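You operate a simulated robot arm through the tools that you are given. There is no shell and no other tool. Be economical: measure what you need, move in short steps, check, and stop when the job is done.

The job below is to be done with a simulated two-armed robot. You get a single attempt, and the scene is never put back.

## Task
Open the stock door, fetch the orange pad and set it on the stock cupboard shelf and shut the door again.

The check looks at the end state, three seconds after you hand in, the way a careful person would. Anything else that was tipped, shoved, dropped, spilled or broken makes it a failure.

## Robot
Two 6-joint arms with two-finger parallel grippers on one trunk, on a base that drives. Base frame: it is fixed to the floor where the robot stands at the start and does not move with it; the origin is under the middle of the robot, x ahead of it, y to its left, z up. Lengths are in m, angles in degrees, forces in N, time in s.
The left shoulder is at the start at [0.06, 0.187, 0.597], the right one opposite. With the tool pointing down near the work surface each hand reaches from about 0.18 to 0.4 m from the robot's upright axis, wherever it stands, measured 20 degrees to its own side. Places, roughly: stock door [0.4, -0.1, 0.3]; stock cupboard shelf [0.7, -0.1, 0.3]; orange pad [-1.5, -1.5, 1]. Payload 1.57 kg a hand.
Tool frame (each hand has its own): the origin (TCP) lies between the finger pads and is the grasp point; the fingertips stand 0.03 m ahead of it; z points along the fingers, y is the line along which they close. The gripper opens to 0.11 m. The fingers are 0.024 m wide and 0.012 m thick; the gripper's body (0.048 by 0.112 m) begins 0.078 m behind the TCP.
Orientation is told as [roll, pitch, yaw] about the base's x, y, z axes, in that order, counted from this pose: with the fingers straight down and closing along the base's y, the tool's x points along the base's -x, its y along +y and its z along -z.

## Interface
- The arms move only by the tool nudge_tool. It takes "left_plan", "right_plan" or both (then of equal length, played together; a hand with none holds still); each is a list of rows, each a list of 7 numbers: the turn, a rotation vector about the base's x, y, z in degrees, then the shift along the base's x, y, z in m, then the gripper command, from -1 (fully open) to 1 (shut), values between in proportion. In form: [[ax, ay, az, x, y, z, grip], ...]. A call has 1 to 20 rows; each row is the pose to reach, as a shift and turn from the pose commanded when the call began. Rows are played at 5 a second. More than 0.05 m and 8.6 degrees between two rows, or a gripper value outside its range, and nothing of the call is played. A pose out of reach is approached as far as the arm can. The call stops where the force on the tool passes 40 N (or 10 N more than at its start, if that is more) or the arm is blocked; 0.2 s more then pass. The fingers move at their own pace (about 0.153 m/s each) and stop on an object; they squeeze with about 43 N. The grip force told is the motor's: it shows also when the fingers shut on nothing. Time passes only in rows, and 0.2 s behind the last, so rows that repeat a pose let the fingers close. It gives the time, the measured TCP pose, the force on the tool (base axes), the opening and the grip force at its end, in the units of the frame above (readings bear some noise), and new pictures: "views" is both (left out), scene, wrist or none (wrist: the cameras of the hands that moved).
- Cameras (640 x 400 px; columns grow to the right, rows downward): "scene" is now at [0.0061, -0.0255, 1.1296]; the picture's right is [-0.38, -0.92, -0.00], its down [-0.78, 0.32, -0.53] and it looks along [0.49, -0.20, -0.85] (base axes); focal length 259 px, centre (320, 200). "left" rides on the left gripper at [0.07, -0.016, -0.141] in its tool frame; the picture's right is [0.23, 0.97, 0.00], its down [-0.86, 0.20, -0.48] and it looks along [-0.47, 0.11, 0.88] (tool axes); focal length 222 px, centre (320, 200). "right" rides on the right gripper at [0.07, 0.016, -0.141] in its tool frame; the picture's right is [-0.23, 0.97, 0.00], its down [-0.86, -0.20, -0.48] and it looks along [-0.47, -0.11, 0.88] (tool axes); focal length 222 px, centre (320, 200). There is no depth. A picture from a camera that has moved, and an enlarged one, comes with that camera's place and axes in the base frame and with its lens.
- lift_body(by): slides the trunk up (or, below 0, down) by that many m; the arms and the scene camera ride with it, the base frame stays. It gives what a move gives, with no picture.
- steer(legs): drives the robot by 1 to 6 legs, each [ahead, left, turn to the left] in m, m and degrees, along the robot's own axes; the way and the turn of a leg run together, so that a leg with both is an arc; at most 1.5 m and 180 degrees a leg. The arms and the cameras ride along, it lands a little off, and it stops where it bumps. It gives what a move gives, and a new picture of the scene camera.
- pan_tilt(pan, tilt): turns the head with the scene camera to pan (to the left, within 86 degrees either way) and tilt (down, from -29 to 69), counted from straight ahead of the robot. It gives what a move gives, and a new picture of the scene camera.
- enlarge(camera, box): a new picture of the part [left, top, right, bottom] of that camera's present view, enlarged. It takes no simulated time.
- job_done(): hands the job in; it is judged then, once.

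Work in short steps. Places have to be worked out from the pictures, the camera data and where the tool is seen: move nearer, look again, correct. Check each grasp and each placing, and mend what went wrong. You have 120 turns and 170 pictures in all, those below and enlarged ones among them. Open the grippers and draw the arms clear of the work before you hand the job in, unless the task says otherwise; then end with one line.

The tools are called after "Call:" by a JSON object that holds its "api" and its "payload". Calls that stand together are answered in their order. nudge_tool: Moves the arms, as the interface text tells. Its arguments: {"type":"object","properties":{"left_plan":{"type":"array","items":{"type":"array","items":{"type":"number"}}},"right_plan":{"type":"array","items":{"type":"array","items":{"type":"number"}}},"views":{"type":"string","enum":["both","scene","wrist","none"]}},"required":[]} The other tools are called the same way: lift_body (by) slides the trunk up or down; steer (legs) drives the base; pan_tilt (pan, tilt) turns the head that bears the scene camera; enlarge (camera, box) takes an enlarged picture of a part of a camera's view; job_done () hands the job in.

At the start:

```text
clock: 0.0
left_tool_pos: [0.3427, -0.0403, 0.5149]
left_ee_rot: [-0.1, -0.1, 0.0]
left_ft_force: [0.0, -0.8, 0.7]
left_grip_width: 0.1101
left_finger_force: 0.1
right_tool_pos: [0.2883, -0.4247, 0.5748]
right_ee_rot: [0.0, 0.1, -0.1]
right_ft_force: [0.5, 0.1, -0.2]
right_grip_width: 0.11
right_finger_force: 0.0
trunk travel left (down, up): [-0.225, 0.765]
robot x, y, heading: [-0.0002, -0.0022, -0.1]
head pan, tilt: [-22.5, 57.7]
```

scene: 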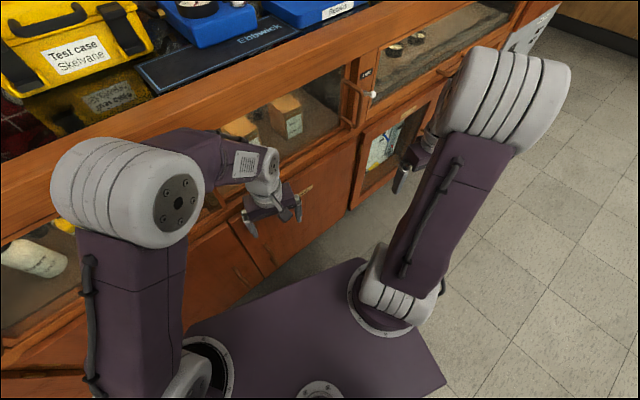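
right: 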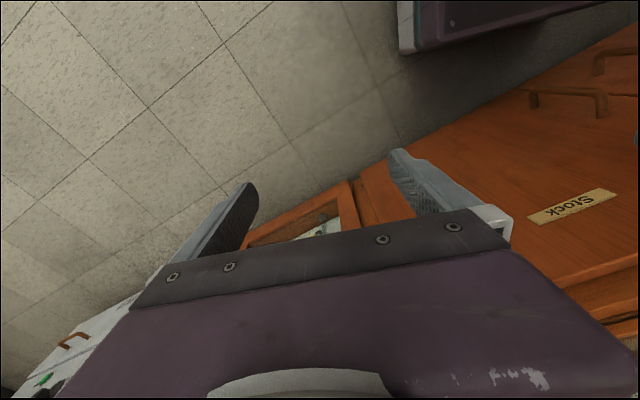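
left: 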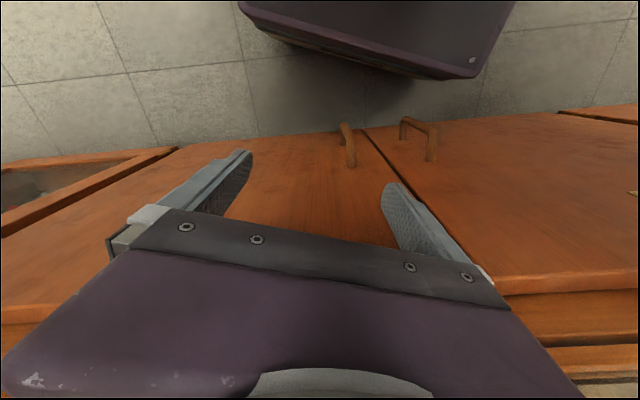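

The right wrist view shows the door labelled "Stock", with a handle. I'll look at the cupboard front with the head first.

Call:
{"api": "pan_tilt", "payload": {"pan": 0, "tilt": 60}}

Call:
{"api": "enlarge", "payload": {"camera": "right", "box": [360, 0, 640, 300]}}

Call:
{"api": "pan_tilt", "payload": {"pan": -86, "tilt": 20}}

```text
clock: 0.9
left_tool_pos: [0.3422, -0.0399, 0.5137]
left_ee_rot: [-0.1, 0.0, 0.0]
left_ft_force: [0.4, 0.7, 1.0]
left_grip_width: 0.1102
left_finger_force: 0.2
right_tool_pos: [0.2902, -0.4251, 0.5756]
right_ee_rot: [-0.1, 0.0, 0.1]
right_ft_force: [0.1, 0.1, 0.1]
right_grip_width: 0.1098
right_finger_force: 0.2
trunk travel left (down, up): [-0.225, 0.765]
robot x, y, heading: [0.0025, 0.0025, -0.1]
head pan, tilt: [0.0, 60.0]
camera scene: at [0.0088, 0.001, 1.1269], right [0.0, -1.0, 0.0], down [-0.87, 0.0, -0.5], along [0.5, 0.0, -0.87], focal length 259 px, centre (320, 200)
```

scene: 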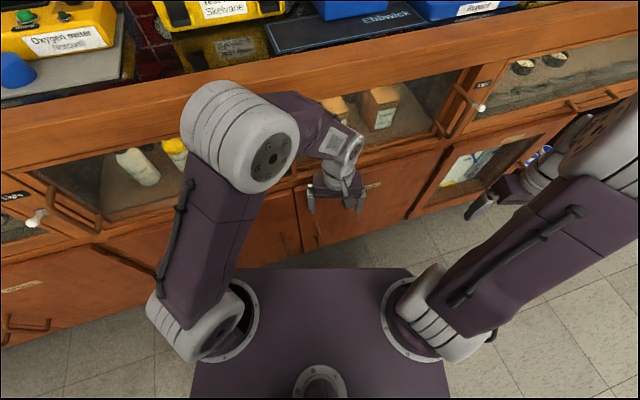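

```text
1.33 times, centred on (500, 150) of right
camera zoom: at [0.2197, -0.4086, 0.7175], right [0.23, 0.97, 0.0], down [0.86, -0.2, 0.48], along [0.47, -0.11, -0.88], focal length 296 px, centre (80, 267)
```

zoom: 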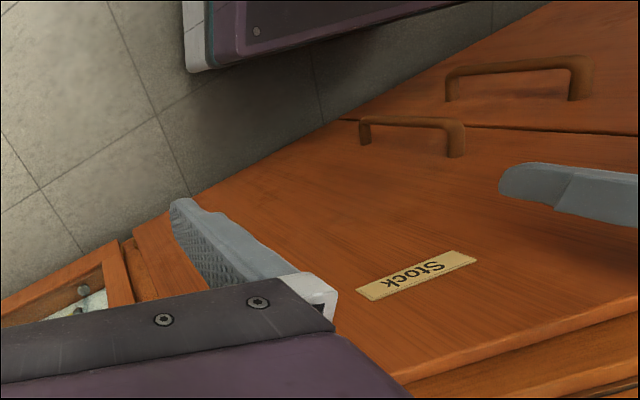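

```text
clock: 2.5
left_tool_pos: [0.3404, -0.0402, 0.514]
left_ee_rot: [-0.1, 0.1, 0.0]
left_ft_force: [-0.1, -0.2, -0.3]
left_grip_width: 0.11
left_finger_force: 0.0
right_tool_pos: [0.2891, -0.424, 0.5746]
right_ee_rot: [0.0, 0.0, -0.1]
right_ft_force: [0.3, -0.3, -0.6]
right_grip_width: 0.11
right_finger_force: 0.1
trunk travel left (down, up): [-0.225, 0.765]
robot x, y, heading: [0.0023, -0.0007, 0.1]
head pan, tilt: [-85.9, 20.0]
camera scene: at [-0.0512, -0.0919, 1.185], right [-1.0, -0.07, 0.0], down [-0.02, 0.34, -0.94], along [0.07, -0.94, -0.34], focal length 259 px, centre (320, 200)
```

scene: 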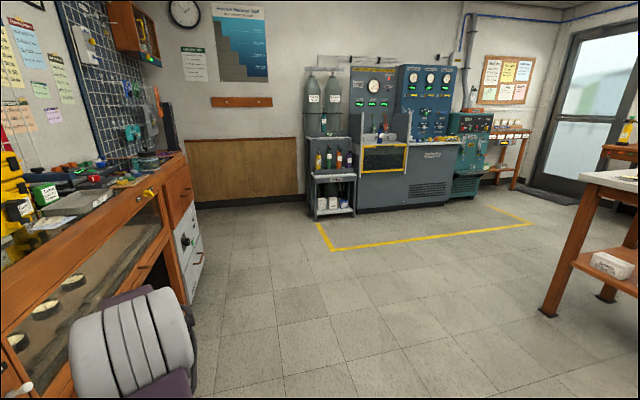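

The stock door's vertical handle works out near [0.355, 0.01, 0.28], with the hinge on the -y side. I'll back off and lower the trunk to see the door front better.

Call:
{"api": "steer", "payload": {"legs": [[-0.4, 0, 0]]}}

Call:
{"api": "lift_body", "payload": {"by": -0.2}}

Call:
{"api": "pan_tilt", "payload": {"pan": 0, "tilt": 40}}

```text
clock: 5.0
left_tool_pos: [-0.0686, -0.04, 0.515]
left_ee_rot: [-0.2, 0.0, 0.0]
left_ft_force: [0.7, 0.1, -0.2]
left_grip_width: 0.11
left_finger_force: 0.1
right_tool_pos: [-0.1197, -0.4253, 0.5748]
right_ee_rot: [0.0, 0.0, 0.0]
right_ft_force: [0.1, -0.5, 0.3]
right_grip_width: 0.1102
right_finger_force: 0.1
trunk travel left (down, up): [-0.225, 0.765]
robot x, y, heading: [-0.4087, 0.0022, 0.2]
head pan, tilt: [-85.9, 20.0]
camera scene: at [-0.4604, -0.0918, 1.185], right [-1.0, -0.07, 0.0], down [-0.02, 0.34, -0.94], along [0.07, -0.94, -0.34], focal length 259 px, centre (320, 200)
```

scene: 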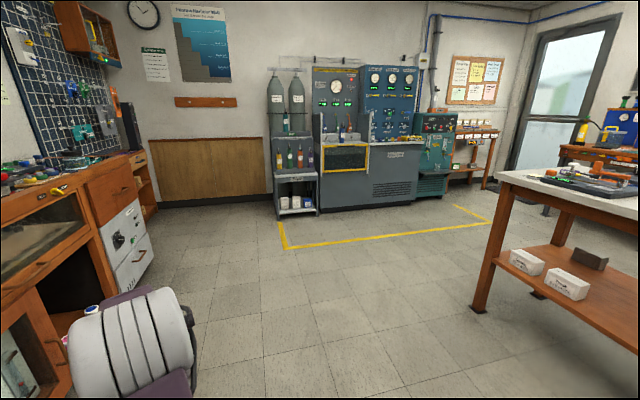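

```text
clock: 7.2
left_tool_pos: [-0.0687, -0.0402, 0.3152]
left_ee_rot: [-0.2, 0.0, 0.0]
left_ft_force: [0.9, 0.2, -0.1]
left_grip_width: 0.1101
left_finger_force: 0.1
right_tool_pos: [-0.1193, -0.4243, 0.3764]
right_ee_rot: [0.0, 0.0, 0.0]
right_ft_force: [0.1, -0.5, -0.6]
right_grip_width: 0.11
right_finger_force: 0.1
trunk travel left (down, up): [-0.025, 0.965]
robot x, y, heading: [-0.4085, -0.0015, 0.2]
head pan, tilt: [-85.9, 20.0]
```

```text
clock: 8.8
left_tool_pos: [-0.0676, -0.041, 0.3143]
left_ee_rot: [-0.1, 0.1, 0.0]
left_ft_force: [-0.3, -0.5, -0.7]
left_grip_width: 0.1097
left_finger_force: 0.1
right_tool_pos: [-0.1185, -0.4237, 0.3756]
right_ee_rot: [-0.1, 0.0, 0.0]
right_ft_force: [-0.3, -0.5, 0.0]
right_grip_width: 0.1101
right_finger_force: 0.1
trunk travel left (down, up): [-0.025, 0.965]
robot x, y, heading: [-0.407, 0.0016, -0.2]
head pan, tilt: [0.0, 40.0]
camera scene: at [-0.3817, 0.001, 0.9537], right [0.0, -1.0, 0.0], down [-0.64, 0.0, -0.77], along [0.77, 0.0, -0.64], focal length 259 px, centre (320, 200)
```

scene: 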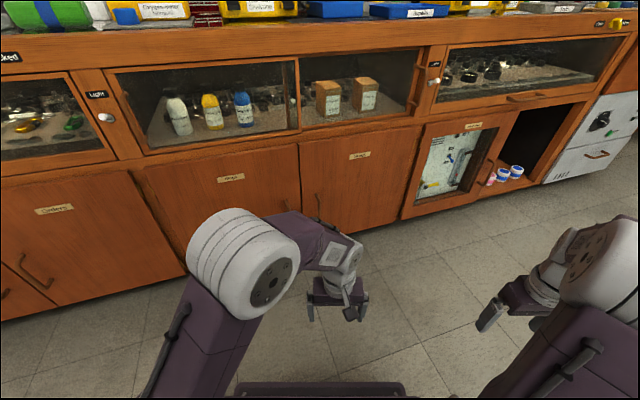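

The stock door is the one just right of centre. I'll zoom in on it.

Call:
{"api": "enlarge", "payload": {"camera": "scene", "box": [180, 100, 460, 275]}}

```text
2.29 times, centred on (320, 188) of scene
camera zoom: at [-0.3817, 0.001, 0.9537], right [0.0, -1.0, 0.0], down [-0.64, 0.0, -0.77], along [0.77, 0.0, -0.64], focal length 592 px, centre (320, 229)
```

zoom: 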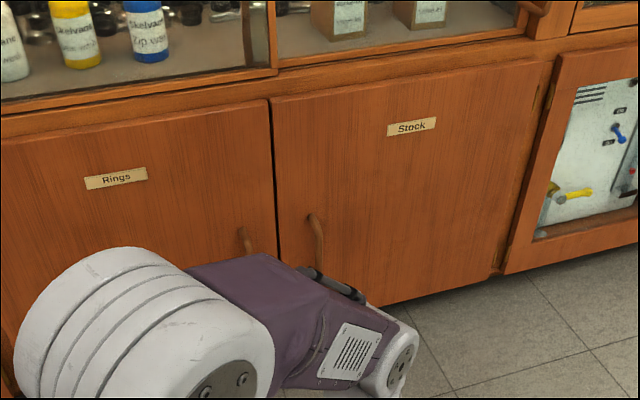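

The cabinet face is turned about 15° relative to the base frame, and the door hinges on the right. I'll move the left hand aside and turn the right tool to point forward.

Call:
{"api": "nudge_tool", "payload": {"left_plan": [[0, 0, 0, -0.01, 0.02, 0, -1], [0, 0, 0, -0.02, 0.05, 0, -1], [0, 0, 0, -0.03, 0.08, 0, -1], [0, 0, 0, -0.04, 0.11, 0, -1], [0, 0, 0, -0.05, 0.14, 0, -1], [0, 0, 0, -0.06, 0.17, 0, -1], [0, 0, 0, -0.06, 0.2, 0, -1], [0, 0, 0, -0.06, 0.22, 0, -1], [0, 0, 0, -0.06, 0.24, 0, -1], [0, 0, 0, -0.06, 0.24, 0, -1], [0, 0, 0, -0.06, 0.24, 0, -1]], "right_plan": [[0, -8.2, 0, 0.01, 0.01, 0, -1], [0, -16.4, 0, 0.02, 0.03, 0, -1], [0, -24.6, 0, 0.03, 0.05, 0, -1], [0, -32.8, 0, 0.04, 0.07, 0, -1], [0, -41, 0, 0.05, 0.09, 0, -1], [0, -49.2, 0, 0.06, 0.11, 0, -1], [0, -57.4, 0, 0.07, 0.13, -0.01, -1], [0, -65.6, 0, 0.08, 0.15, -0.02, -1], [0, -73.8, 0, 0.09, 0.17, -0.03, -1], [0, -82, 0, 0.09, 0.19, -0.04, -1], [0, -90, 0, 0.09, 0.2, -0.06, -1]]}}

```text
clock: 11.2
left_tool_pos: [-0.1281, 0.1984, 0.3147]
left_ee_rot: [0.1, 0.0, 0.0]
left_ft_force: [-0.7, -0.6, -0.5]
left_grip_width: 0.11
left_finger_force: 0.1
right_tool_pos: [0.0736, -0.31, 0.4716]
right_ee_rot: [28.0, -83.5, -27.2]
right_ft_force: [-0.6, 0.3, 0.0]
right_grip_width: 0.11
right_finger_force: 0.0
right hand out of reach, approached as far as the arm can: row 5, 6, 7, 8, 9, 10, 11
trunk travel left (down, up): [-0.025, 0.965]
robot x, y, heading: [-0.4054, 0.0037, 0.1]
head pan, tilt: [0.0, 40.0]
camera scene: at [-0.3817, 0.001, 0.9536], right [0.0, -1.0, 0.0], down [-0.64, 0.0, -0.77], along [0.77, 0.0, -0.64], focal length 259 px, centre (320, 200)
camera right: at [-0.074, -0.2914, 0.4171], right [0.01, 0.96, 0.28], down [-0.39, -0.25, 0.89], along [0.92, -0.12, 0.37], focal length 222 px, centre (320, 200)
camera left: at [-0.197, 0.1826, 0.4562], right [-0.23, 0.97, 0.0], down [0.86, 0.2, 0.48], along [0.47, 0.11, -0.88], focal length 222 px, centre (320, 200)
```

scene: 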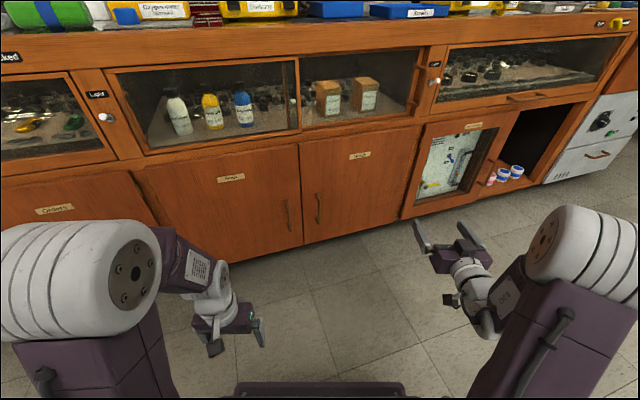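
right: 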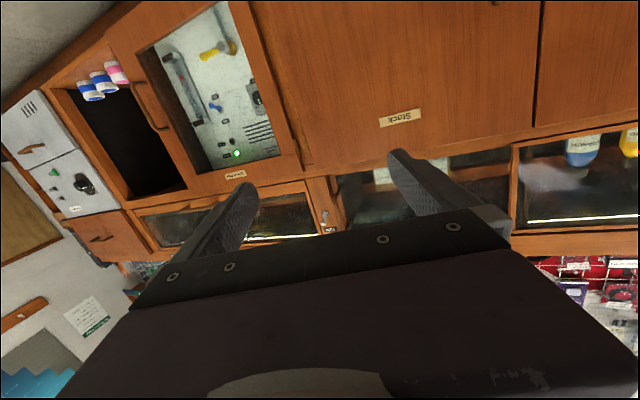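
left: 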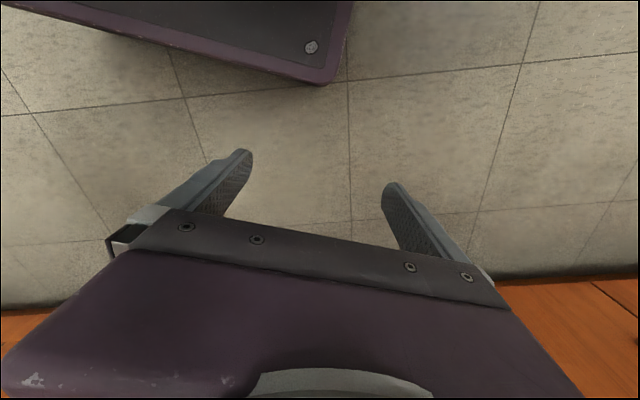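

The right tool does point forward now, but it fell short of the commanded spot. I'll ask for a target farther out and see how the arm resolves it.

Call:
{"api": "nudge_tool", "payload": {"right_plan": [[0, 0, 0, 0.03, 0, 0, -1], [0, 0, 0, 0.06, 0, 0, -1], [0, 0, 0, 0.09, 0, 0, -1], [0, 0, 0, 0.09, 0, 0, -1]], "views": "none"}}

```text
clock: 12.2
left_tool_pos: [-0.1278, 0.1991, 0.3132]
left_ee_rot: [-0.2, 0.0, 0.0]
left_ft_force: [0.1, -0.5, -0.6]
left_grip_width: 0.1098
left_finger_force: 0.0
right_tool_pos: [0.1621, -0.3168, 0.4719]
right_ee_rot: [27.4, -83.4, -26.4]
right_ft_force: [0.1, -0.3, 0.4]
right_grip_width: 0.11
right_finger_force: 0.1
trunk travel left (down, up): [-0.025, 0.965]
robot x, y, heading: [-0.4111, -0.0044, 0.1]
head pan, tilt: [0.0, 40.0]
```

The command follows the actual pose, and farther out is reachable. Now I'll lower it to handle height.

Call:
{"api": "nudge_tool", "payload": {"right_plan": [[0, 0, 0, 0, 0.01, -0.03, -1], [0, 0, 0, 0, 0.02, -0.06, -1], [0, 0, 0, 0, 0.03, -0.09, -1], [0, 0, 0, 0, 0.04, -0.12, -1], [0, 0, 0, 0, 0.05, -0.15, -1], [0, 0, 0, 0, 0.05, -0.16, -1]], "views": "scene"}}

```text
clock: 13.6
left_tool_pos: [-0.1278, 0.1981, 0.3146]
left_ee_rot: [-0.2, -0.1, 0.1]
left_ft_force: [0.0, -0.5, 0.9]
left_grip_width: 0.1101
left_finger_force: 0.1
right_tool_pos: [0.2002, -0.2861, 0.3245]
right_ee_rot: [41.6, -81.5, -39.9]
right_ft_force: [0.5, 0.5, 0.8]
right_grip_width: 0.1101
right_finger_force: 0.1
right hand out of reach, approached as far as the arm can: row 3, 4, 5, 6
trunk travel left (down, up): [-0.025, 0.965]
robot x, y, heading: [-0.4113, -0.0017, -0.4]
head pan, tilt: [0.0, 40.0]
camera scene: at [-0.3815, 0.001, 0.9536], right [0.0, -1.0, 0.0], down [-0.64, 0.0, -0.77], along [0.77, 0.0, -0.64], focal length 259 px, centre (320, 200)
```

scene: 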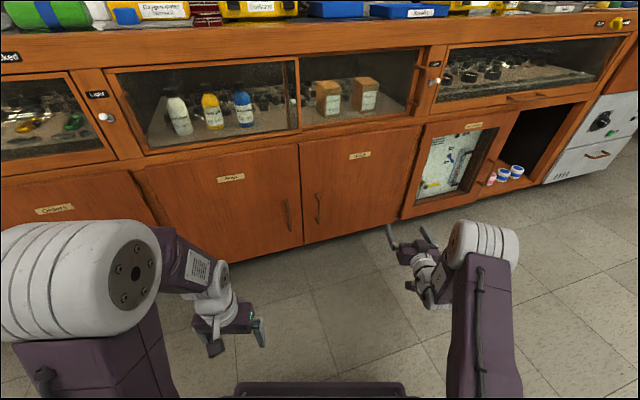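

The right tool is now low and pointing forward at about 0.61 m ahead. I'll measure the handle and door precisely.

Call:
{"api": "enlarge", "payload": {"camera": "scene", "box": [270, 130, 430, 250]}}

Call:
{"api": "enlarge", "payload": {"camera": "right", "box": [0, 0, 640, 400]}}

```text
3.33 times, centred on (350, 190) of scene
camera zoom: at [-0.3815, 0.001, 0.9536], right [0.0, -1.0, 0.0], down [-0.64, 0.0, -0.77], along [0.77, 0.0, -0.64], focal length 864 px, centre (220, 233)
```

zoom: 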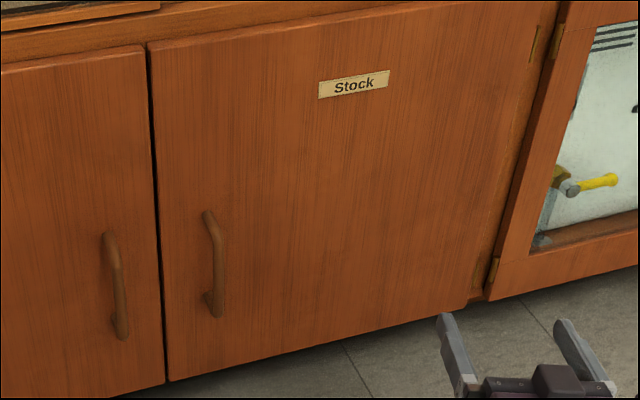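

```text
1.00 times, centred on (320, 200) of right
camera zoom: at [0.0502, -0.268, 0.2743], right [0.0, 0.95, 0.32], down [-0.37, -0.3, 0.88], along [0.93, -0.12, 0.35], focal length 222 px, centre (320, 200)
```

zoom: 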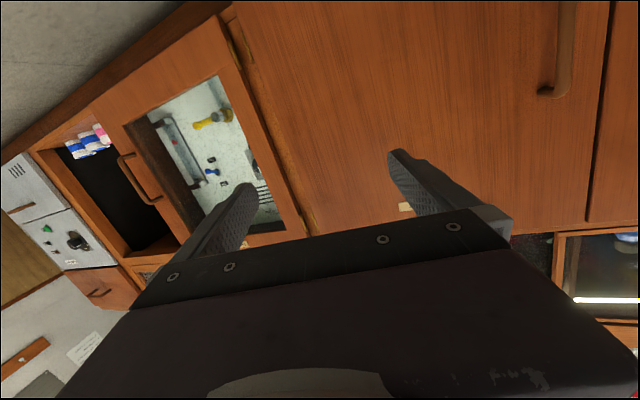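

The handle bar sits at about (0.337, 0.003), z 0.25 to 0.35, and the door is angled about 15°. I'll shift the base left and turn it 15° so the right tool faces the handle from 0.10 m.

Call:
{"api": "steer", "payload": {"legs": [[-0.01, 0.095, 0], [0, 0, 15]]}}

Call:
{"api": "enlarge", "payload": {"camera": "right", "box": [0, 0, 640, 400]}}

```text
clock: 15.6
left_tool_pos: [-0.1987, 0.3609, 0.315]
left_ee_rot: [-0.1, 0.0, 14.9]
left_ft_force: [-0.1, -0.1, -0.7]
left_grip_width: 0.11
left_finger_force: 0.1
right_tool_pos: [0.242, -0.0232, 0.3243]
right_ee_rot: [41.7, -81.5, -24.9]
right_ft_force: [0.4, -0.9, 0.2]
right_grip_width: 0.1101
right_finger_force: 0.1
trunk travel left (down, up): [-0.025, 0.965]
robot x, y, heading: [-0.4167, 0.098, 15.1]
head pan, tilt: [0.0, 40.0]
camera scene: at [-0.3926, 0.104, 0.9536], right [0.26, -0.97, 0.0], down [-0.62, -0.17, -0.77], along [0.74, 0.2, -0.64], focal length 259 px, centre (320, 200)
```

scene: 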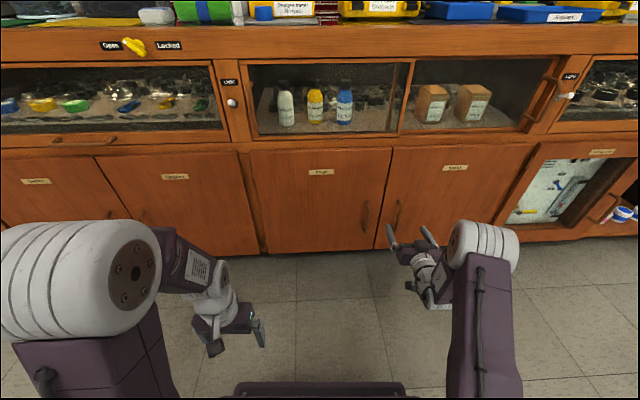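

```text
1.00 times, centred on (320, 200) of right
camera zoom: at [0.0936, -0.0441, 0.2747], right [-0.24, 0.92, 0.32], down [-0.28, -0.38, 0.88], along [0.93, 0.12, 0.35], focal length 222 px, centre (320, 200)
```

zoom: 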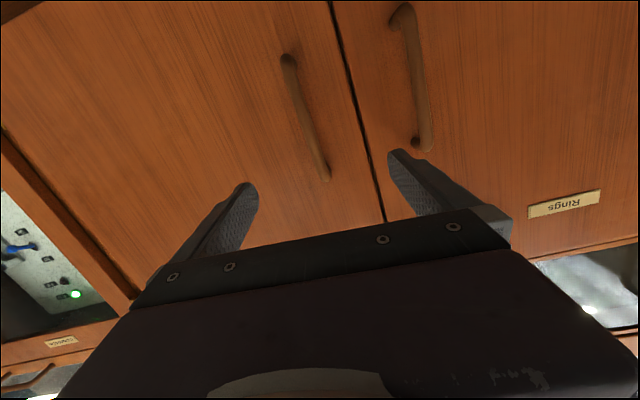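

The handle is centred between the fingers, about 0.10 m ahead. I'll drive forward 0.085.

Call:
{"api": "steer", "payload": {"legs": [[0.085, 0, 0]]}}

Call:
{"api": "enlarge", "payload": {"camera": "right", "box": [0, 0, 640, 400]}}

```text
clock: 16.6
left_tool_pos: [-0.1181, 0.3816, 0.3146]
left_ee_rot: [0.0, 0.0, 14.9]
left_ft_force: [-0.5, 0.4, -0.4]
left_grip_width: 0.1099
left_finger_force: 0.1
right_tool_pos: [0.3234, -0.0018, 0.3256]
right_ee_rot: [41.6, -81.5, -25.0]
right_ft_force: [0.0, -0.2, -0.6]
right_grip_width: 0.1099
right_finger_force: 0.1
trunk travel left (down, up): [-0.025, 0.965]
robot x, y, heading: [-0.3327, 0.1167, 15.0]
head pan, tilt: [0.0, 40.0]
camera scene: at [-0.3107, 0.1258, 0.9536], right [0.26, -0.97, 0.0], down [-0.62, -0.17, -0.77], along [0.74, 0.2, -0.64], focal length 259 px, centre (320, 200)
```

scene: 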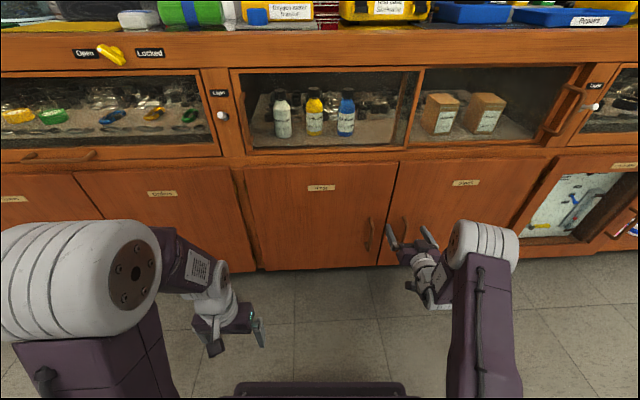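

```text
1.00 times, centred on (320, 200) of right
camera zoom: at [0.1753, -0.0229, 0.2747], right [-0.24, 0.92, 0.32], down [-0.29, -0.38, 0.88], along [0.93, 0.12, 0.35], focal length 222 px, centre (320, 200)
```

zoom: 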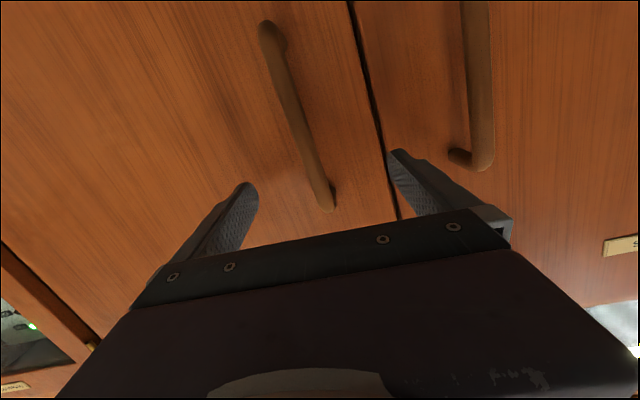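

The bar is between the fingers. I'll lower the trunk by the remaining 0.025 so the grip sits mid-handle, then ease forward and close.

Call:
{"api": "lift_body", "payload": {"by": -0.024}}

Call:
{"api": "nudge_tool", "payload": {"right_plan": [[0, 0, 0, 0.01, 0.003, 0, -1], [0, 0, 0, 0.01, 0.003, 0, 0], [0, 0, 0, 0.01, 0.003, 0, 1], [0, 0, 0, 0.01, 0.003, 0, 1], [0, 0, 0, 0.01, 0.003, 0, 1]], "views": "wrist"}}

```text
clock: 17.4
left_tool_pos: [-0.1173, 0.3817, 0.2909]
left_ee_rot: [-0.1, 0.0, 14.9]
left_ft_force: [0.1, -0.9, -0.1]
left_grip_width: 0.1101
left_finger_force: 0.0
right_tool_pos: [0.3236, -0.0017, 0.3015]
right_ee_rot: [41.5, -81.5, -25.1]
right_ft_force: [-0.4, -0.8, -0.7]
right_grip_width: 0.1101
right_finger_force: 0.0
trunk travel left (down, up): [-0.001, 0.989]
robot x, y, heading: [-0.3371, 0.1151, 14.9]
head pan, tilt: [0.0, 40.0]
```

```text
clock: 18.6
left_tool_pos: [-0.1164, 0.3823, 0.2901]
left_ee_rot: [-0.1, 0.0, 14.9]
left_ft_force: [0.1, 0.4, 0.1]
left_grip_width: 0.1101
left_finger_force: 0.0
right_tool_pos: [0.3344, 0.0005, 0.3014]
right_ee_rot: [41.2, -81.5, -24.5]
right_ft_force: [-0.8, 2.4, -1.3]
right_grip_width: 0.0149
right_finger_force: 31.2
trunk travel left (down, up): [-0.001, 0.989]
robot x, y, heading: [-0.3355, 0.1163, 14.9]
head pan, tilt: [0.0, 40.0]
camera right: at [0.1856, -0.0197, 0.2508], right [-0.24, 0.92, 0.32], down [-0.28, -0.38, 0.88], along [0.93, 0.12, 0.35], focal length 222 px, centre (320, 200)
```

right: 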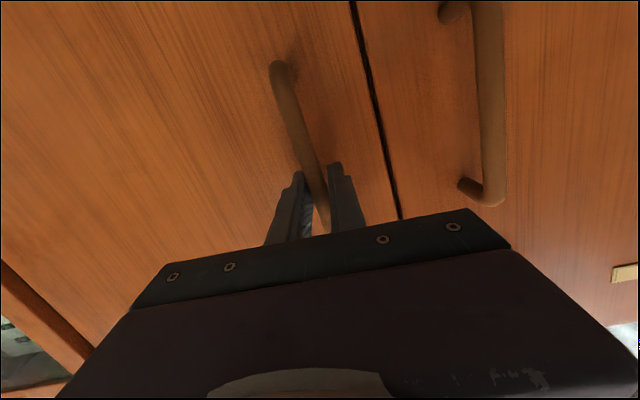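

The handle is gripped (15 mm). I'll pull the door open by driving back along its arc.

Call:
{"api": "steer", "payload": {"legs": [[-0.05, -0.009, 0], [-0.05, -0.016, 0], [-0.05, -0.025, 0]]}}

```text
clock: 20.1
left_tool_pos: [-0.2028, 0.3335, 0.2909]
left_ee_rot: [0.0, 0.0, 14.9]
left_ft_force: [0.3, 0.5, 0.0]
left_grip_width: 0.1101
left_finger_force: 0.1
right_tool_pos: [0.2496, -0.0517, 0.3014]
right_ee_rot: [40.8, -81.7, -25.1]
right_ft_force: [0.6, -0.7, -1.5]
right_grip_width: 0.0153
right_finger_force: 30.7
trunk travel left (down, up): [-0.001, 0.989]
robot x, y, heading: [-0.423, 0.0721, 15.1]
head pan, tilt: [0.0, 40.0]
stopped in leg 2: the force on the tool passed its limit (the readings are from after the stop); the commanded pose is now the measured one
camera scene: at [-0.3972, 0.0776, 0.9297], right [0.26, -0.97, 0.0], down [-0.62, -0.17, -0.77], along [0.74, 0.2, -0.64], focal length 259 px, centre (320, 200)
```

scene: 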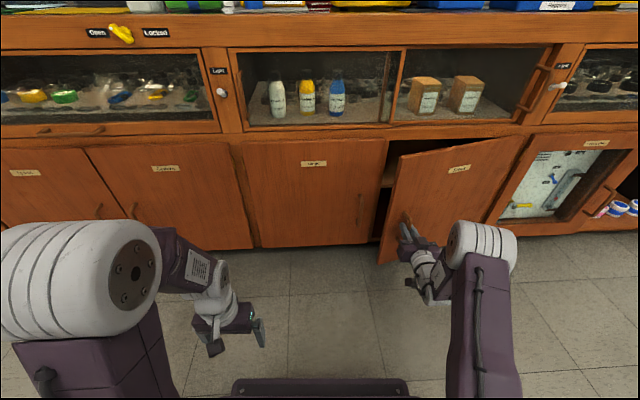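

The door is open about 22°; the stop came from pivot torque in the grip. I'll loosen and re-grip to relieve it, then continue along the arc.

Call:
{"api": "nudge_tool", "payload": {"right_plan": [[0, 0, 0, 0, 0, 0, 0.5], [0, 0, 0, 0, 0, 0, 0.5], [0, 0, 0, 0, 0, 0, 1], [0, 0, 0, 0, 0, 0, 1]], "views": "wrist"}}

Call:
{"api": "steer", "payload": {"legs": [[-0.03, -0.015, 3], [-0.03, -0.017, 3]]}}

```text
clock: 21.1
left_tool_pos: [-0.2029, 0.3343, 0.2904]
left_ee_rot: [-0.1, 0.0, 14.9]
left_ft_force: [-0.4, 0.1, -0.6]
left_grip_width: 0.11
left_finger_force: 0.0
right_tool_pos: [0.2493, -0.0513, 0.302]
right_ee_rot: [41.1, -81.6, -25.4]
right_ft_force: [0.4, -0.6, -1.6]
right_grip_width: 0.0151
right_finger_force: 30.5
trunk travel left (down, up): [-0.001, 0.989]
robot x, y, heading: [-0.4265, 0.0703, 14.9]
head pan, tilt: [0.0, 40.0]
camera right: at [0.1001, -0.0711, 0.251], right [-0.23, 0.92, 0.32], down [-0.29, -0.38, 0.88], along [0.93, 0.11, 0.35], focal length 222 px, centre (320, 200)
```

right: 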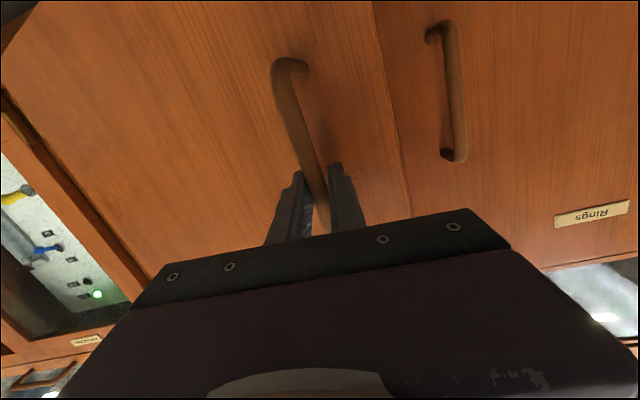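

```text
clock: 21.9
left_tool_pos: [-0.2186, 0.3277, 0.2897]
left_ee_rot: [0.0, 0.0, 16.0]
left_ft_force: [-0.1, 0.1, -0.1]
left_grip_width: 0.11
left_finger_force: 0.2
right_tool_pos: [0.2433, -0.0554, 0.3011]
right_ee_rot: [40.8, -81.6, -25.2]
right_ft_force: [1.3, -2.8, -4.3]
right_grip_width: 0.0151
right_finger_force: 30.6
trunk travel left (down, up): [-0.001, 0.989]
robot x, y, heading: [-0.4337, 0.0595, 16.1]
head pan, tilt: [0.0, 40.0]
stopped in leg 1: the force on the tool passed its limit (the readings are from after the stop); the commanded pose is now the measured one
camera scene: at [-0.4065, 0.0688, 0.9296], right [0.28, -0.96, 0.0], down [-0.62, -0.18, -0.77], along [0.74, 0.21, -0.64], focal length 259 px, centre (320, 200)
```

scene: 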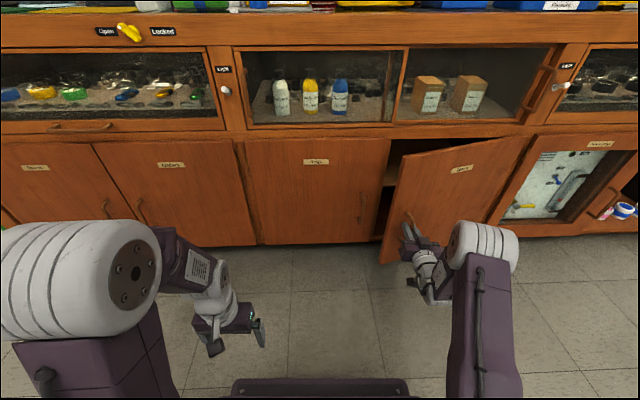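

My last leg's turn swung the tool sideways, which caused the force. I'll re-seat the grip and orbit the whole robot rigidly about the hinge (around [0.475, -0.345]).

Call:
{"api": "nudge_tool", "payload": {"right_plan": [[0, 0, 0, 0, 0, 0, 0.5], [0, 0, 0, 0, 0, 0, 0.5], [0, 0, 0, 0, 0, 0, 1], [0, 0, 0, 0, 0, 0, 1]], "views": "none"}}

Call:
{"api": "steer", "payload": {"legs": [[-0.0447, -0.0532, 4], [-0.0447, -0.0532, 4], [-0.0447, -0.0532, 4]]}}

```text
clock: 22.9
left_tool_pos: [-0.2177, 0.3289, 0.2908]
left_ee_rot: [-0.1, 0.0, 15.9]
left_ft_force: [-0.8, -0.6, 0.3]
left_grip_width: 0.11
left_finger_force: 0.0
right_tool_pos: [0.2439, -0.0563, 0.3028]
right_ee_rot: [41.3, -81.7, -25.7]
right_ft_force: [1.6, -1.6, -0.3]
right_grip_width: 0.015
right_finger_force: 30.7
trunk travel left (down, up): [-0.001, 0.989]
robot x, y, heading: [-0.4326, 0.0594, 16.2]
head pan, tilt: [0.0, 40.0]
```

```text
clock: 24.9
left_tool_pos: [-0.3081, 0.223, 0.2908]
left_ee_rot: [0.0, 0.0, 24.2]
left_ft_force: [-0.4, -0.5, -1.0]
left_grip_width: 0.1099
left_finger_force: 0.0
right_tool_pos: [0.2054, -0.0928, 0.3034]
right_ee_rot: [41.5, -81.8, -18.0]
right_ft_force: [1.8, -1.1, -4.0]
right_grip_width: 0.015
right_finger_force: 30.5
trunk travel left (down, up): [-0.001, 0.989]
robot x, y, heading: [-0.4809, -0.0714, 24.4]
head pan, tilt: [0.0, 40.0]
stopped in leg 3: the force on the tool passed its limit (the readings are from after the stop); the commanded pose is now the measured one
camera scene: at [-0.4575, -0.0619, 0.9296], right [0.41, -0.91, 0.0], down [-0.59, -0.27, -0.77], along [0.7, 0.32, -0.64], focal length 259 px, centre (320, 200)
```

scene: 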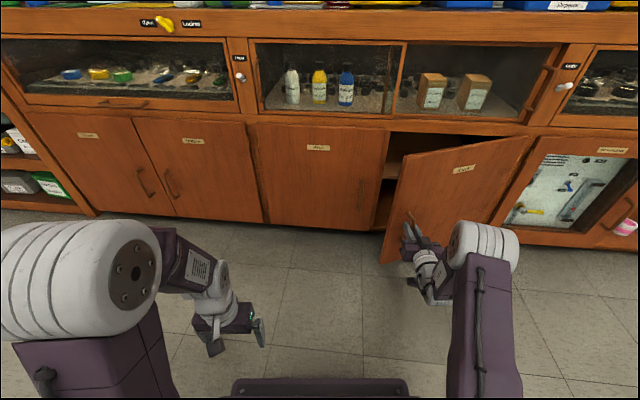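

That worked for about 8°. Refined hinge is around (0.489, -0.35); I'll repeat with re-seating.

Call:
{"api": "nudge_tool", "payload": {"right_plan": [[0, 0, 0, 0, 0, 0, 0.5], [0, 0, 0, 0, 0, 0, 0.5], [0, 0, 0, 0, 0, 0, 1], [0, 0, 0, 0, 0, 0, 1]], "views": "none"}}

Call:
{"api": "steer", "payload": {"legs": [[-0.0457, -0.0536, 4], [-0.0457, -0.0536, 4], [-0.0457, -0.0536, 4]]}}

Call:
{"api": "nudge_tool", "payload": {"right_plan": [[0, 0, 0, 0, 0, 0, 0.5], [0, 0, 0, 0, 0, 0, 0.5], [0, 0, 0, 0, 0, 0, 1], [0, 0, 0, 0, 0, 0, 1]], "views": "wrist"}}

```text
clock: 25.9
left_tool_pos: [-0.3077, 0.2231, 0.2899]
left_ee_rot: [0.0, -0.1, 24.3]
left_ft_force: [0.0, 0.2, 0.1]
left_grip_width: 0.1099
left_finger_force: 0.1
right_tool_pos: [0.2054, -0.0927, 0.3041]
right_ee_rot: [41.8, -81.8, -18.4]
right_ft_force: [1.3, -1.5, -0.1]
right_grip_width: 0.0152
right_finger_force: 31.3
trunk travel left (down, up): [-0.001, 0.989]
robot x, y, heading: [-0.4829, -0.0734, 24.6]
head pan, tilt: [0.0, 40.0]
```

```text
clock: 28.1
left_tool_pos: [-0.409, 0.0473, 0.29]
left_ee_rot: [-0.1, -0.1, 36.3]
left_ft_force: [-0.4, -0.5, 0.1]
left_grip_width: 0.1098
left_finger_force: 0.0
right_tool_pos: [0.1598, -0.1576, 0.3033]
right_ee_rot: [42.3, -81.8, -6.8]
right_ft_force: [9.4, -5.5, -0.1]
right_grip_width: 0.015
right_finger_force: 31.1
trunk travel left (down, up): [-0.001, 0.989]
robot x, y, heading: [-0.518, -0.2797, 36.4]
head pan, tilt: [0.0, 40.0]
camera scene: at [-0.4955, -0.2638, 0.9296], right [0.59, -0.81, 0.0], down [-0.52, -0.38, -0.77], along [0.62, 0.45, -0.64], focal length 259 px, centre (320, 200)
```

scene: 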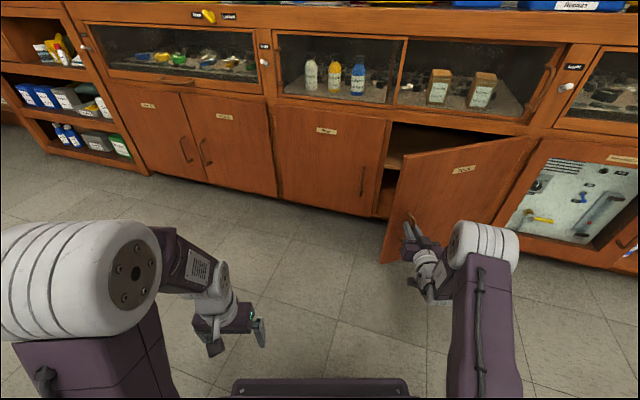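

```text
clock: 29.1
left_tool_pos: [-0.4092, 0.0462, 0.2901]
left_ee_rot: [0.0, 0.0, 36.3]
left_ft_force: [-0.6, -0.2, 0.1]
left_grip_width: 0.11
left_finger_force: 0.1
right_tool_pos: [0.1595, -0.1576, 0.3029]
right_ee_rot: [41.9, -81.8, -6.5]
right_ft_force: [1.6, -0.9, -1.5]
right_grip_width: 0.0148
right_finger_force: 31.1
trunk travel left (down, up): [-0.001, 0.989]
robot x, y, heading: [-0.5188, -0.277, 36.5]
head pan, tilt: [0.0, 40.0]
camera right: at [0.0263, -0.2244, 0.2519], right [-0.53, 0.79, 0.32], down [-0.15, -0.45, 0.88], along [0.84, 0.41, 0.36], focal length 222 px, centre (320, 200)
```

right: 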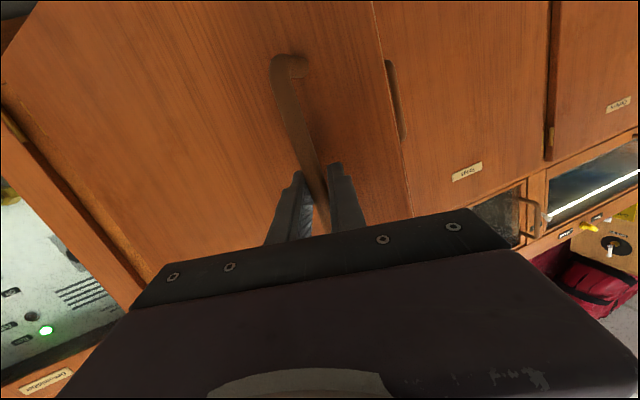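

Full 12° went cleanly; door is at about 37°. I'll continue orbiting with re-seats.

Call:
{"api": "steer", "payload": {"legs": [[-0.0454, -0.0535, 4], [-0.0454, -0.0535, 4], [-0.0454, -0.0535, 4]]}}

Call:
{"api": "nudge_tool", "payload": {"right_plan": [[0, 0, 0, 0, 0, 0, 0.5], [0, 0, 0, 0, 0, 0, 0.5], [0, 0, 0, 0, 0, 0, 1], [0, 0, 0, 0, 0, 0, 1]], "views": "none"}}

Call:
{"api": "steer", "payload": {"legs": [[-0.0454, -0.0535, 4], [-0.0454, -0.0535, 4], [-0.0454, -0.0535, 4]]}}

Call:
{"api": "nudge_tool", "payload": {"right_plan": [[0, 0, 0, 0, 0, 0, 0.5], [0, 0, 0, 0, 0, 0, 0.5], [0, 0, 0, 0, 0, 0, 1], [0, 0, 0, 0, 0, 0, 1]], "views": "wrist"}}

```text
clock: 31.3
left_tool_pos: [-0.4711, -0.1466, 0.2901]
left_ee_rot: [0.0, 0.0, 48.3]
left_ft_force: [-0.6, 0.9, 0.7]
left_grip_width: 0.1101
left_finger_force: 0.0
right_tool_pos: [0.1264, -0.2274, 0.3039]
right_ee_rot: [42.2, -81.9, 5.3]
right_ft_force: [-5.1, 2.1, -2.1]
right_grip_width: 0.015
right_finger_force: 30.1
trunk travel left (down, up): [-0.001, 0.989]
robot x, y, heading: [-0.5119, -0.4881, 48.3]
head pan, tilt: [0.0, 40.0]
camera scene: at [-0.4914, -0.469, 0.9296], right [0.75, -0.67, 0.0], down [-0.43, -0.48, -0.77], along [0.51, 0.57, -0.64], focal length 259 px, centre (320, 200)
```

scene: 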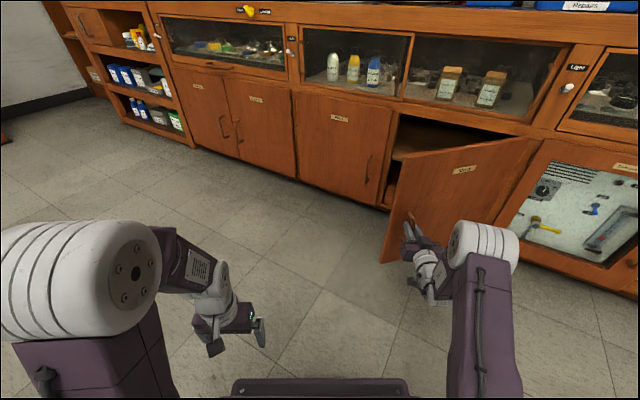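

```text
clock: 32.3
left_tool_pos: [-0.4705, -0.1476, 0.2902]
left_ee_rot: [0.0, 0.0, 48.3]
left_ft_force: [-0.9, 0.7, 0.4]
left_grip_width: 0.1099
left_finger_force: 0.0
right_tool_pos: [0.128, -0.2289, 0.3043]
right_ee_rot: [41.9, -81.9, 5.5]
right_ft_force: [0.4, -0.1, -1.0]
right_grip_width: 0.0151
right_finger_force: 30.4
trunk travel left (down, up): [-0.001, 0.989]
robot x, y, heading: [-0.5152, -0.4882, 48.1]
head pan, tilt: [0.0, 40.0]
```

```text
clock: 34.6
left_tool_pos: [-0.4923, -0.3502, 0.2897]
left_ee_rot: [0.0, -0.1, 60.4]
left_ft_force: [-0.3, 0.0, 0.9]
left_grip_width: 0.11
left_finger_force: 0.1
right_tool_pos: [0.1103, -0.3037, 0.3038]
right_ee_rot: [42.2, -81.9, 17.2]
right_ft_force: [2.3, -0.1, -2.3]
right_grip_width: 0.015
right_finger_force: 31.0
trunk travel left (down, up): [-0.001, 0.989]
robot x, y, heading: [-0.4581, -0.6933, 60.5]
head pan, tilt: [0.0, 40.0]
camera scene: at [-0.4445, -0.6697, 0.9296], right [0.87, -0.49, 0.0], down [-0.32, -0.56, -0.77], along [0.38, 0.67, -0.64], focal length 259 px, centre (320, 200)
```

scene: 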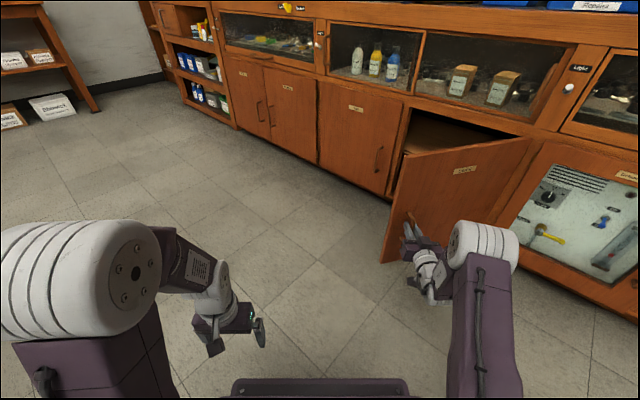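

```text
clock: 35.6
left_tool_pos: [-0.4917, -0.3502, 0.2894]
left_ee_rot: [-0.1, 0.0, 60.4]
left_ft_force: [0.5, -0.5, -0.9]
left_grip_width: 0.1101
left_finger_force: 0.1
right_tool_pos: [0.1095, -0.305, 0.3035]
right_ee_rot: [41.9, -81.9, 17.5]
right_ft_force: [-0.1, 1.0, -1.3]
right_grip_width: 0.0146
right_finger_force: 30.9
trunk travel left (down, up): [-0.001, 0.989]
robot x, y, heading: [-0.4565, -0.6925, 60.4]
head pan, tilt: [0.0, 40.0]
camera right: at [0.0154, -0.4203, 0.2519], right [-0.8, 0.51, 0.32], down [0.05, -0.48, 0.88], along [0.6, 0.72, 0.36], focal length 222 px, centre (320, 200)
```

right: 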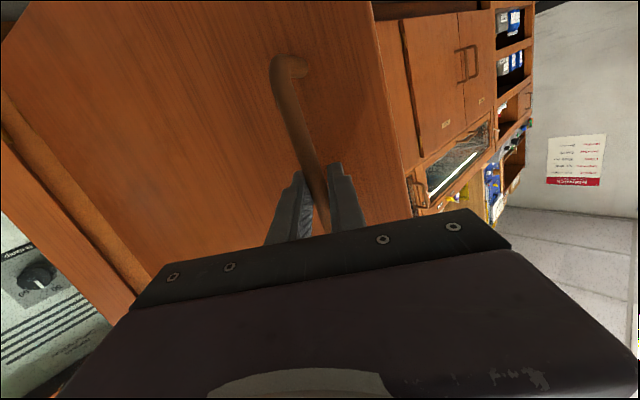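

Door is at about 61°; forces are small. Continuing to about 97°.

Call:
{"api": "steer", "payload": {"legs": [[-0.0454, -0.0535, 4], [-0.0454, -0.0535, 4], [-0.0454, -0.0535, 4]]}}

Call:
{"api": "nudge_tool", "payload": {"right_plan": [[0, 0, 0, 0, 0, 0, 0.5], [0, 0, 0, 0, 0, 0, 0.5], [0, 0, 0, 0, 0, 0, 1], [0, 0, 0, 0, 0, 0, 1]], "views": "none"}}

Call:
{"api": "steer", "payload": {"legs": [[-0.0454, -0.0535, 4], [-0.0454, -0.0535, 4], [-0.0454, -0.0535, 4]]}}

Call:
{"api": "nudge_tool", "payload": {"right_plan": [[0, 0, 0, 0, 0, 0, 0.5], [0, 0, 0, 0, 0, 0, 0.5], [0, 0, 0, 0, 0, 0, 1], [0, 0, 0, 0, 0, 0, 1]], "views": "none"}}

Call:
{"api": "steer", "payload": {"legs": [[-0.0454, -0.0535, 4], [-0.0454, -0.0535, 4], [-0.0454, -0.0535, 4]]}}

```text
clock: 37.8
left_tool_pos: [-0.47, -0.5545, 0.2906]
left_ee_rot: [-0.1, -0.1, 72.5]
left_ft_force: [-0.2, 0.7, -0.9]
left_grip_width: 0.1098
left_finger_force: 0.2
right_tool_pos: [0.1084, -0.3833, 0.3045]
right_ee_rot: [41.6, -81.9, 30.1]
right_ft_force: [-26.4, -1.3, -1.4]
right_grip_width: 0.0148
right_finger_force: 30.8
trunk travel left (down, up): [-0.001, 0.989]
robot x, y, heading: [-0.3647, -0.884, 72.7]
head pan, tilt: [0.0, 40.0]
camera scene: at [-0.3561, -0.8574, 0.9296], right [0.95, -0.3, 0.0], down [-0.19, -0.61, -0.77], along [0.23, 0.73, -0.64], focal length 259 px, centre (320, 200)
```

scene: 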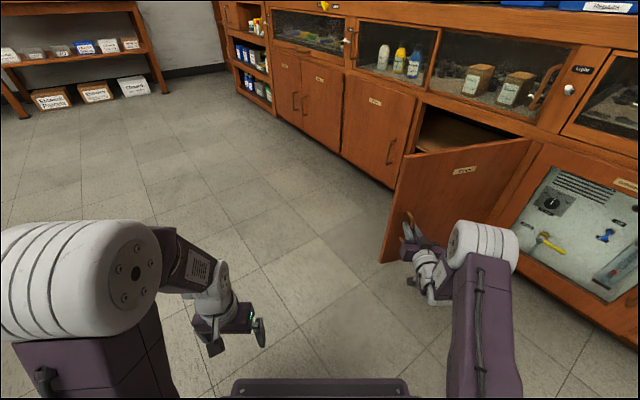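

```text
clock: 38.8
left_tool_pos: [-0.4699, -0.5549, 0.2915]
left_ee_rot: [0.0, -0.1, 72.6]
left_ft_force: [-0.1, -0.3, -0.5]
left_grip_width: 0.1099
left_finger_force: 0.0
right_tool_pos: [0.1074, -0.3822, 0.3034]
right_ee_rot: [41.6, -81.9, 30.3]
right_ft_force: [-2.2, -0.8, -1.4]
right_grip_width: 0.0149
right_finger_force: 30.7
trunk travel left (down, up): [-0.001, 0.989]
robot x, y, heading: [-0.3653, -0.881, 72.4]
head pan, tilt: [0.0, 40.0]
```

```text
clock: 41.1
left_tool_pos: [-0.4035, -0.7515, 0.2899]
left_ee_rot: [0.0, -0.2, 84.5]
left_ft_force: [0.1, 0.5, 0.6]
left_grip_width: 0.1102
left_finger_force: 0.0
right_tool_pos: [0.1227, -0.4622, 0.3034]
right_ee_rot: [41.0, -81.9, 43.3]
right_ft_force: [-33.0, -9.7, -3.3]
right_grip_width: 0.0148
right_finger_force: 30.7
trunk travel left (down, up): [-0.001, 0.989]
robot x, y, heading: [-0.2322, -1.0482, 84.5]
head pan, tilt: [0.0, 40.0]
camera scene: at [-0.2296, -1.0239, 0.9296], right [1.0, -0.1, 0.0], down [-0.06, -0.64, -0.77], along [0.07, 0.76, -0.64], focal length 259 px, centre (320, 200)
```

scene: 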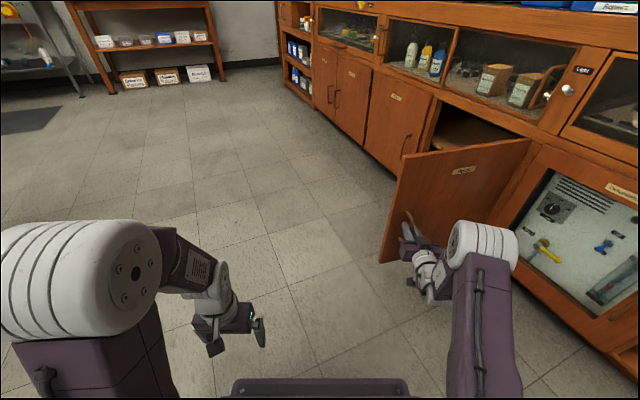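

```text
clock: 42.1
left_tool_pos: [-0.4042, -0.7516, 0.2896]
left_ee_rot: [-0.1, 0.1, 84.5]
left_ft_force: [-0.1, -0.4, 0.1]
left_grip_width: 0.1099
left_finger_force: 0.0
right_tool_pos: [0.123, -0.4617, 0.3025]
right_ee_rot: [41.0, -81.8, 43.4]
right_ft_force: [-2.0, -0.5, -1.1]
right_grip_width: 0.0149
right_finger_force: 31.2
trunk travel left (down, up): [-0.001, 0.989]
robot x, y, heading: [-0.2292, -1.0486, 84.3]
head pan, tilt: [0.0, 40.0]
```

```text
clock: 44.3
left_tool_pos: [-0.3011, -0.9265, 0.2913]
left_ee_rot: [0.0, -0.2, 96.3]
left_ft_force: [0.2, -0.9, -0.5]
left_grip_width: 0.1104
left_finger_force: 0.2
right_tool_pos: [0.1536, -0.5354, 0.302]
right_ee_rot: [40.5, -81.8, 56.4]
right_ft_force: [-30.9, -16.3, -2.3]
right_grip_width: 0.015
right_finger_force: 30.9
trunk travel left (down, up): [-0.001, 0.989]
robot x, y, heading: [-0.0718, -1.1844, 96.5]
head pan, tilt: [0.0, 40.0]
camera scene: at [-0.0732, -1.158, 0.9296], right [0.99, 0.11, 0.0], down [0.07, -0.64, -0.77], along [-0.09, 0.76, -0.64], focal length 259 px, centre (320, 200)
```

scene: 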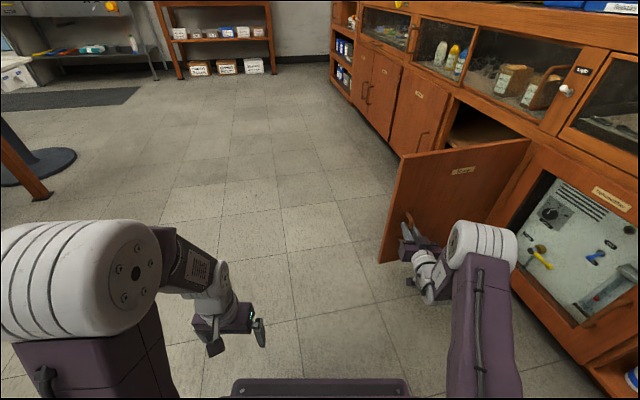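

The door is open about 97°. I'll release the handle and back away straight.

Call:
{"api": "nudge_tool", "payload": {"right_plan": [[0, 0, 0, 0, 0, 0, 0], [0, 0, 0, 0, 0, 0, -1], [0, 0, 0, 0, 0, 0, -1]], "views": "none"}}

Call:
{"api": "steer", "payload": {"legs": [[-0.2, 0, 0]]}}

Call:
{"api": "lift_body", "payload": {"by": 0.5}}

Call:
{"api": "pan_tilt", "payload": {"pan": 86, "tilt": 35}}

```text
clock: 45.1
left_tool_pos: [-0.2995, -0.927, 0.2902]
left_ee_rot: [0.0, -0.1, 96.5]
left_ft_force: [0.4, 0.0, 0.8]
left_grip_width: 0.1101
left_finger_force: 0.1
right_tool_pos: [0.1524, -0.5363, 0.3019]
right_ee_rot: [40.8, -81.8, 55.9]
right_ft_force: [-0.2, -0.5, -0.1]
right_grip_width: 0.11
right_finger_force: 0.0
trunk travel left (down, up): [-0.001, 0.989]
robot x, y, heading: [-0.0713, -1.1824, 96.7]
head pan, tilt: [0.0, 40.0]
```

```text
clock: 46.7
left_tool_pos: [-0.278, -1.127, 0.2906]
left_ee_rot: [0.0, 0.1, 96.6]
left_ft_force: [1.0, 0.8, -0.8]
left_grip_width: 0.11
left_finger_force: 0.0
right_tool_pos: [0.1738, -0.7364, 0.302]
right_ee_rot: [40.7, -81.7, 56.0]
right_ft_force: [-0.4, 0.1, -0.6]
right_grip_width: 0.1097
right_finger_force: 0.1
trunk travel left (down, up): [-0.001, 0.989]
robot x, y, heading: [-0.0481, -1.3832, 96.7]
head pan, tilt: [0.0, 40.0]
camera scene: at [-0.0494, -1.3578, 0.9296], right [0.99, 0.11, 0.0], down [0.07, -0.64, -0.77], along [-0.09, 0.76, -0.64], focal length 259 px, centre (320, 200)
```

scene: 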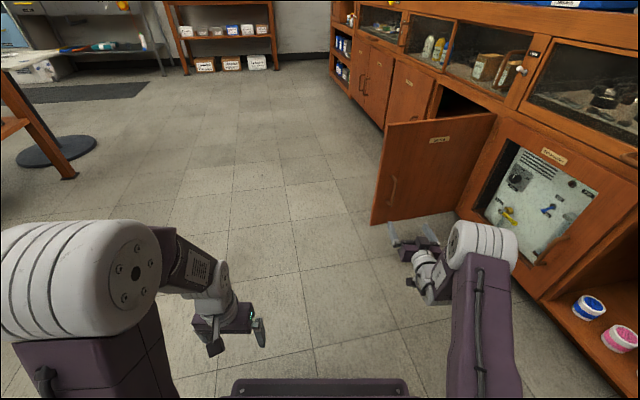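

```text
refused: 0.5 is not a number from -0.4 to 0.4
```

```text
clock: 48.3
left_tool_pos: [-0.279, -1.1272, 0.2905]
left_ee_rot: [0.0, -0.1, 96.5]
left_ft_force: [0.1, 0.3, 0.3]
left_grip_width: 0.1101
left_finger_force: 0.1
right_tool_pos: [0.1742, -0.7354, 0.3016]
right_ee_rot: [40.8, -81.7, 56.0]
right_ft_force: [-0.5, -0.1, -0.2]
right_grip_width: 0.11
right_finger_force: 0.0
trunk travel left (down, up): [-0.001, 0.989]
robot x, y, heading: [-0.0479, -1.3825, 96.4]
head pan, tilt: [85.9, 35.0]
camera scene: at [-0.1277, -1.4461, 0.9372], right [-0.04, 1.0, 0.0], down [0.57, 0.02, -0.82], along [-0.82, -0.03, -0.57], focal length 259 px, centre (320, 200)
```

scene: 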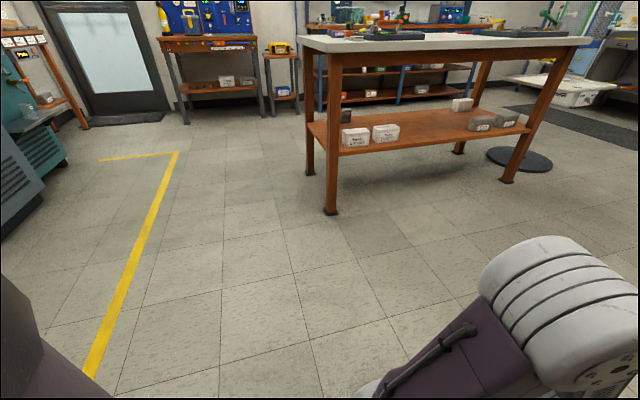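

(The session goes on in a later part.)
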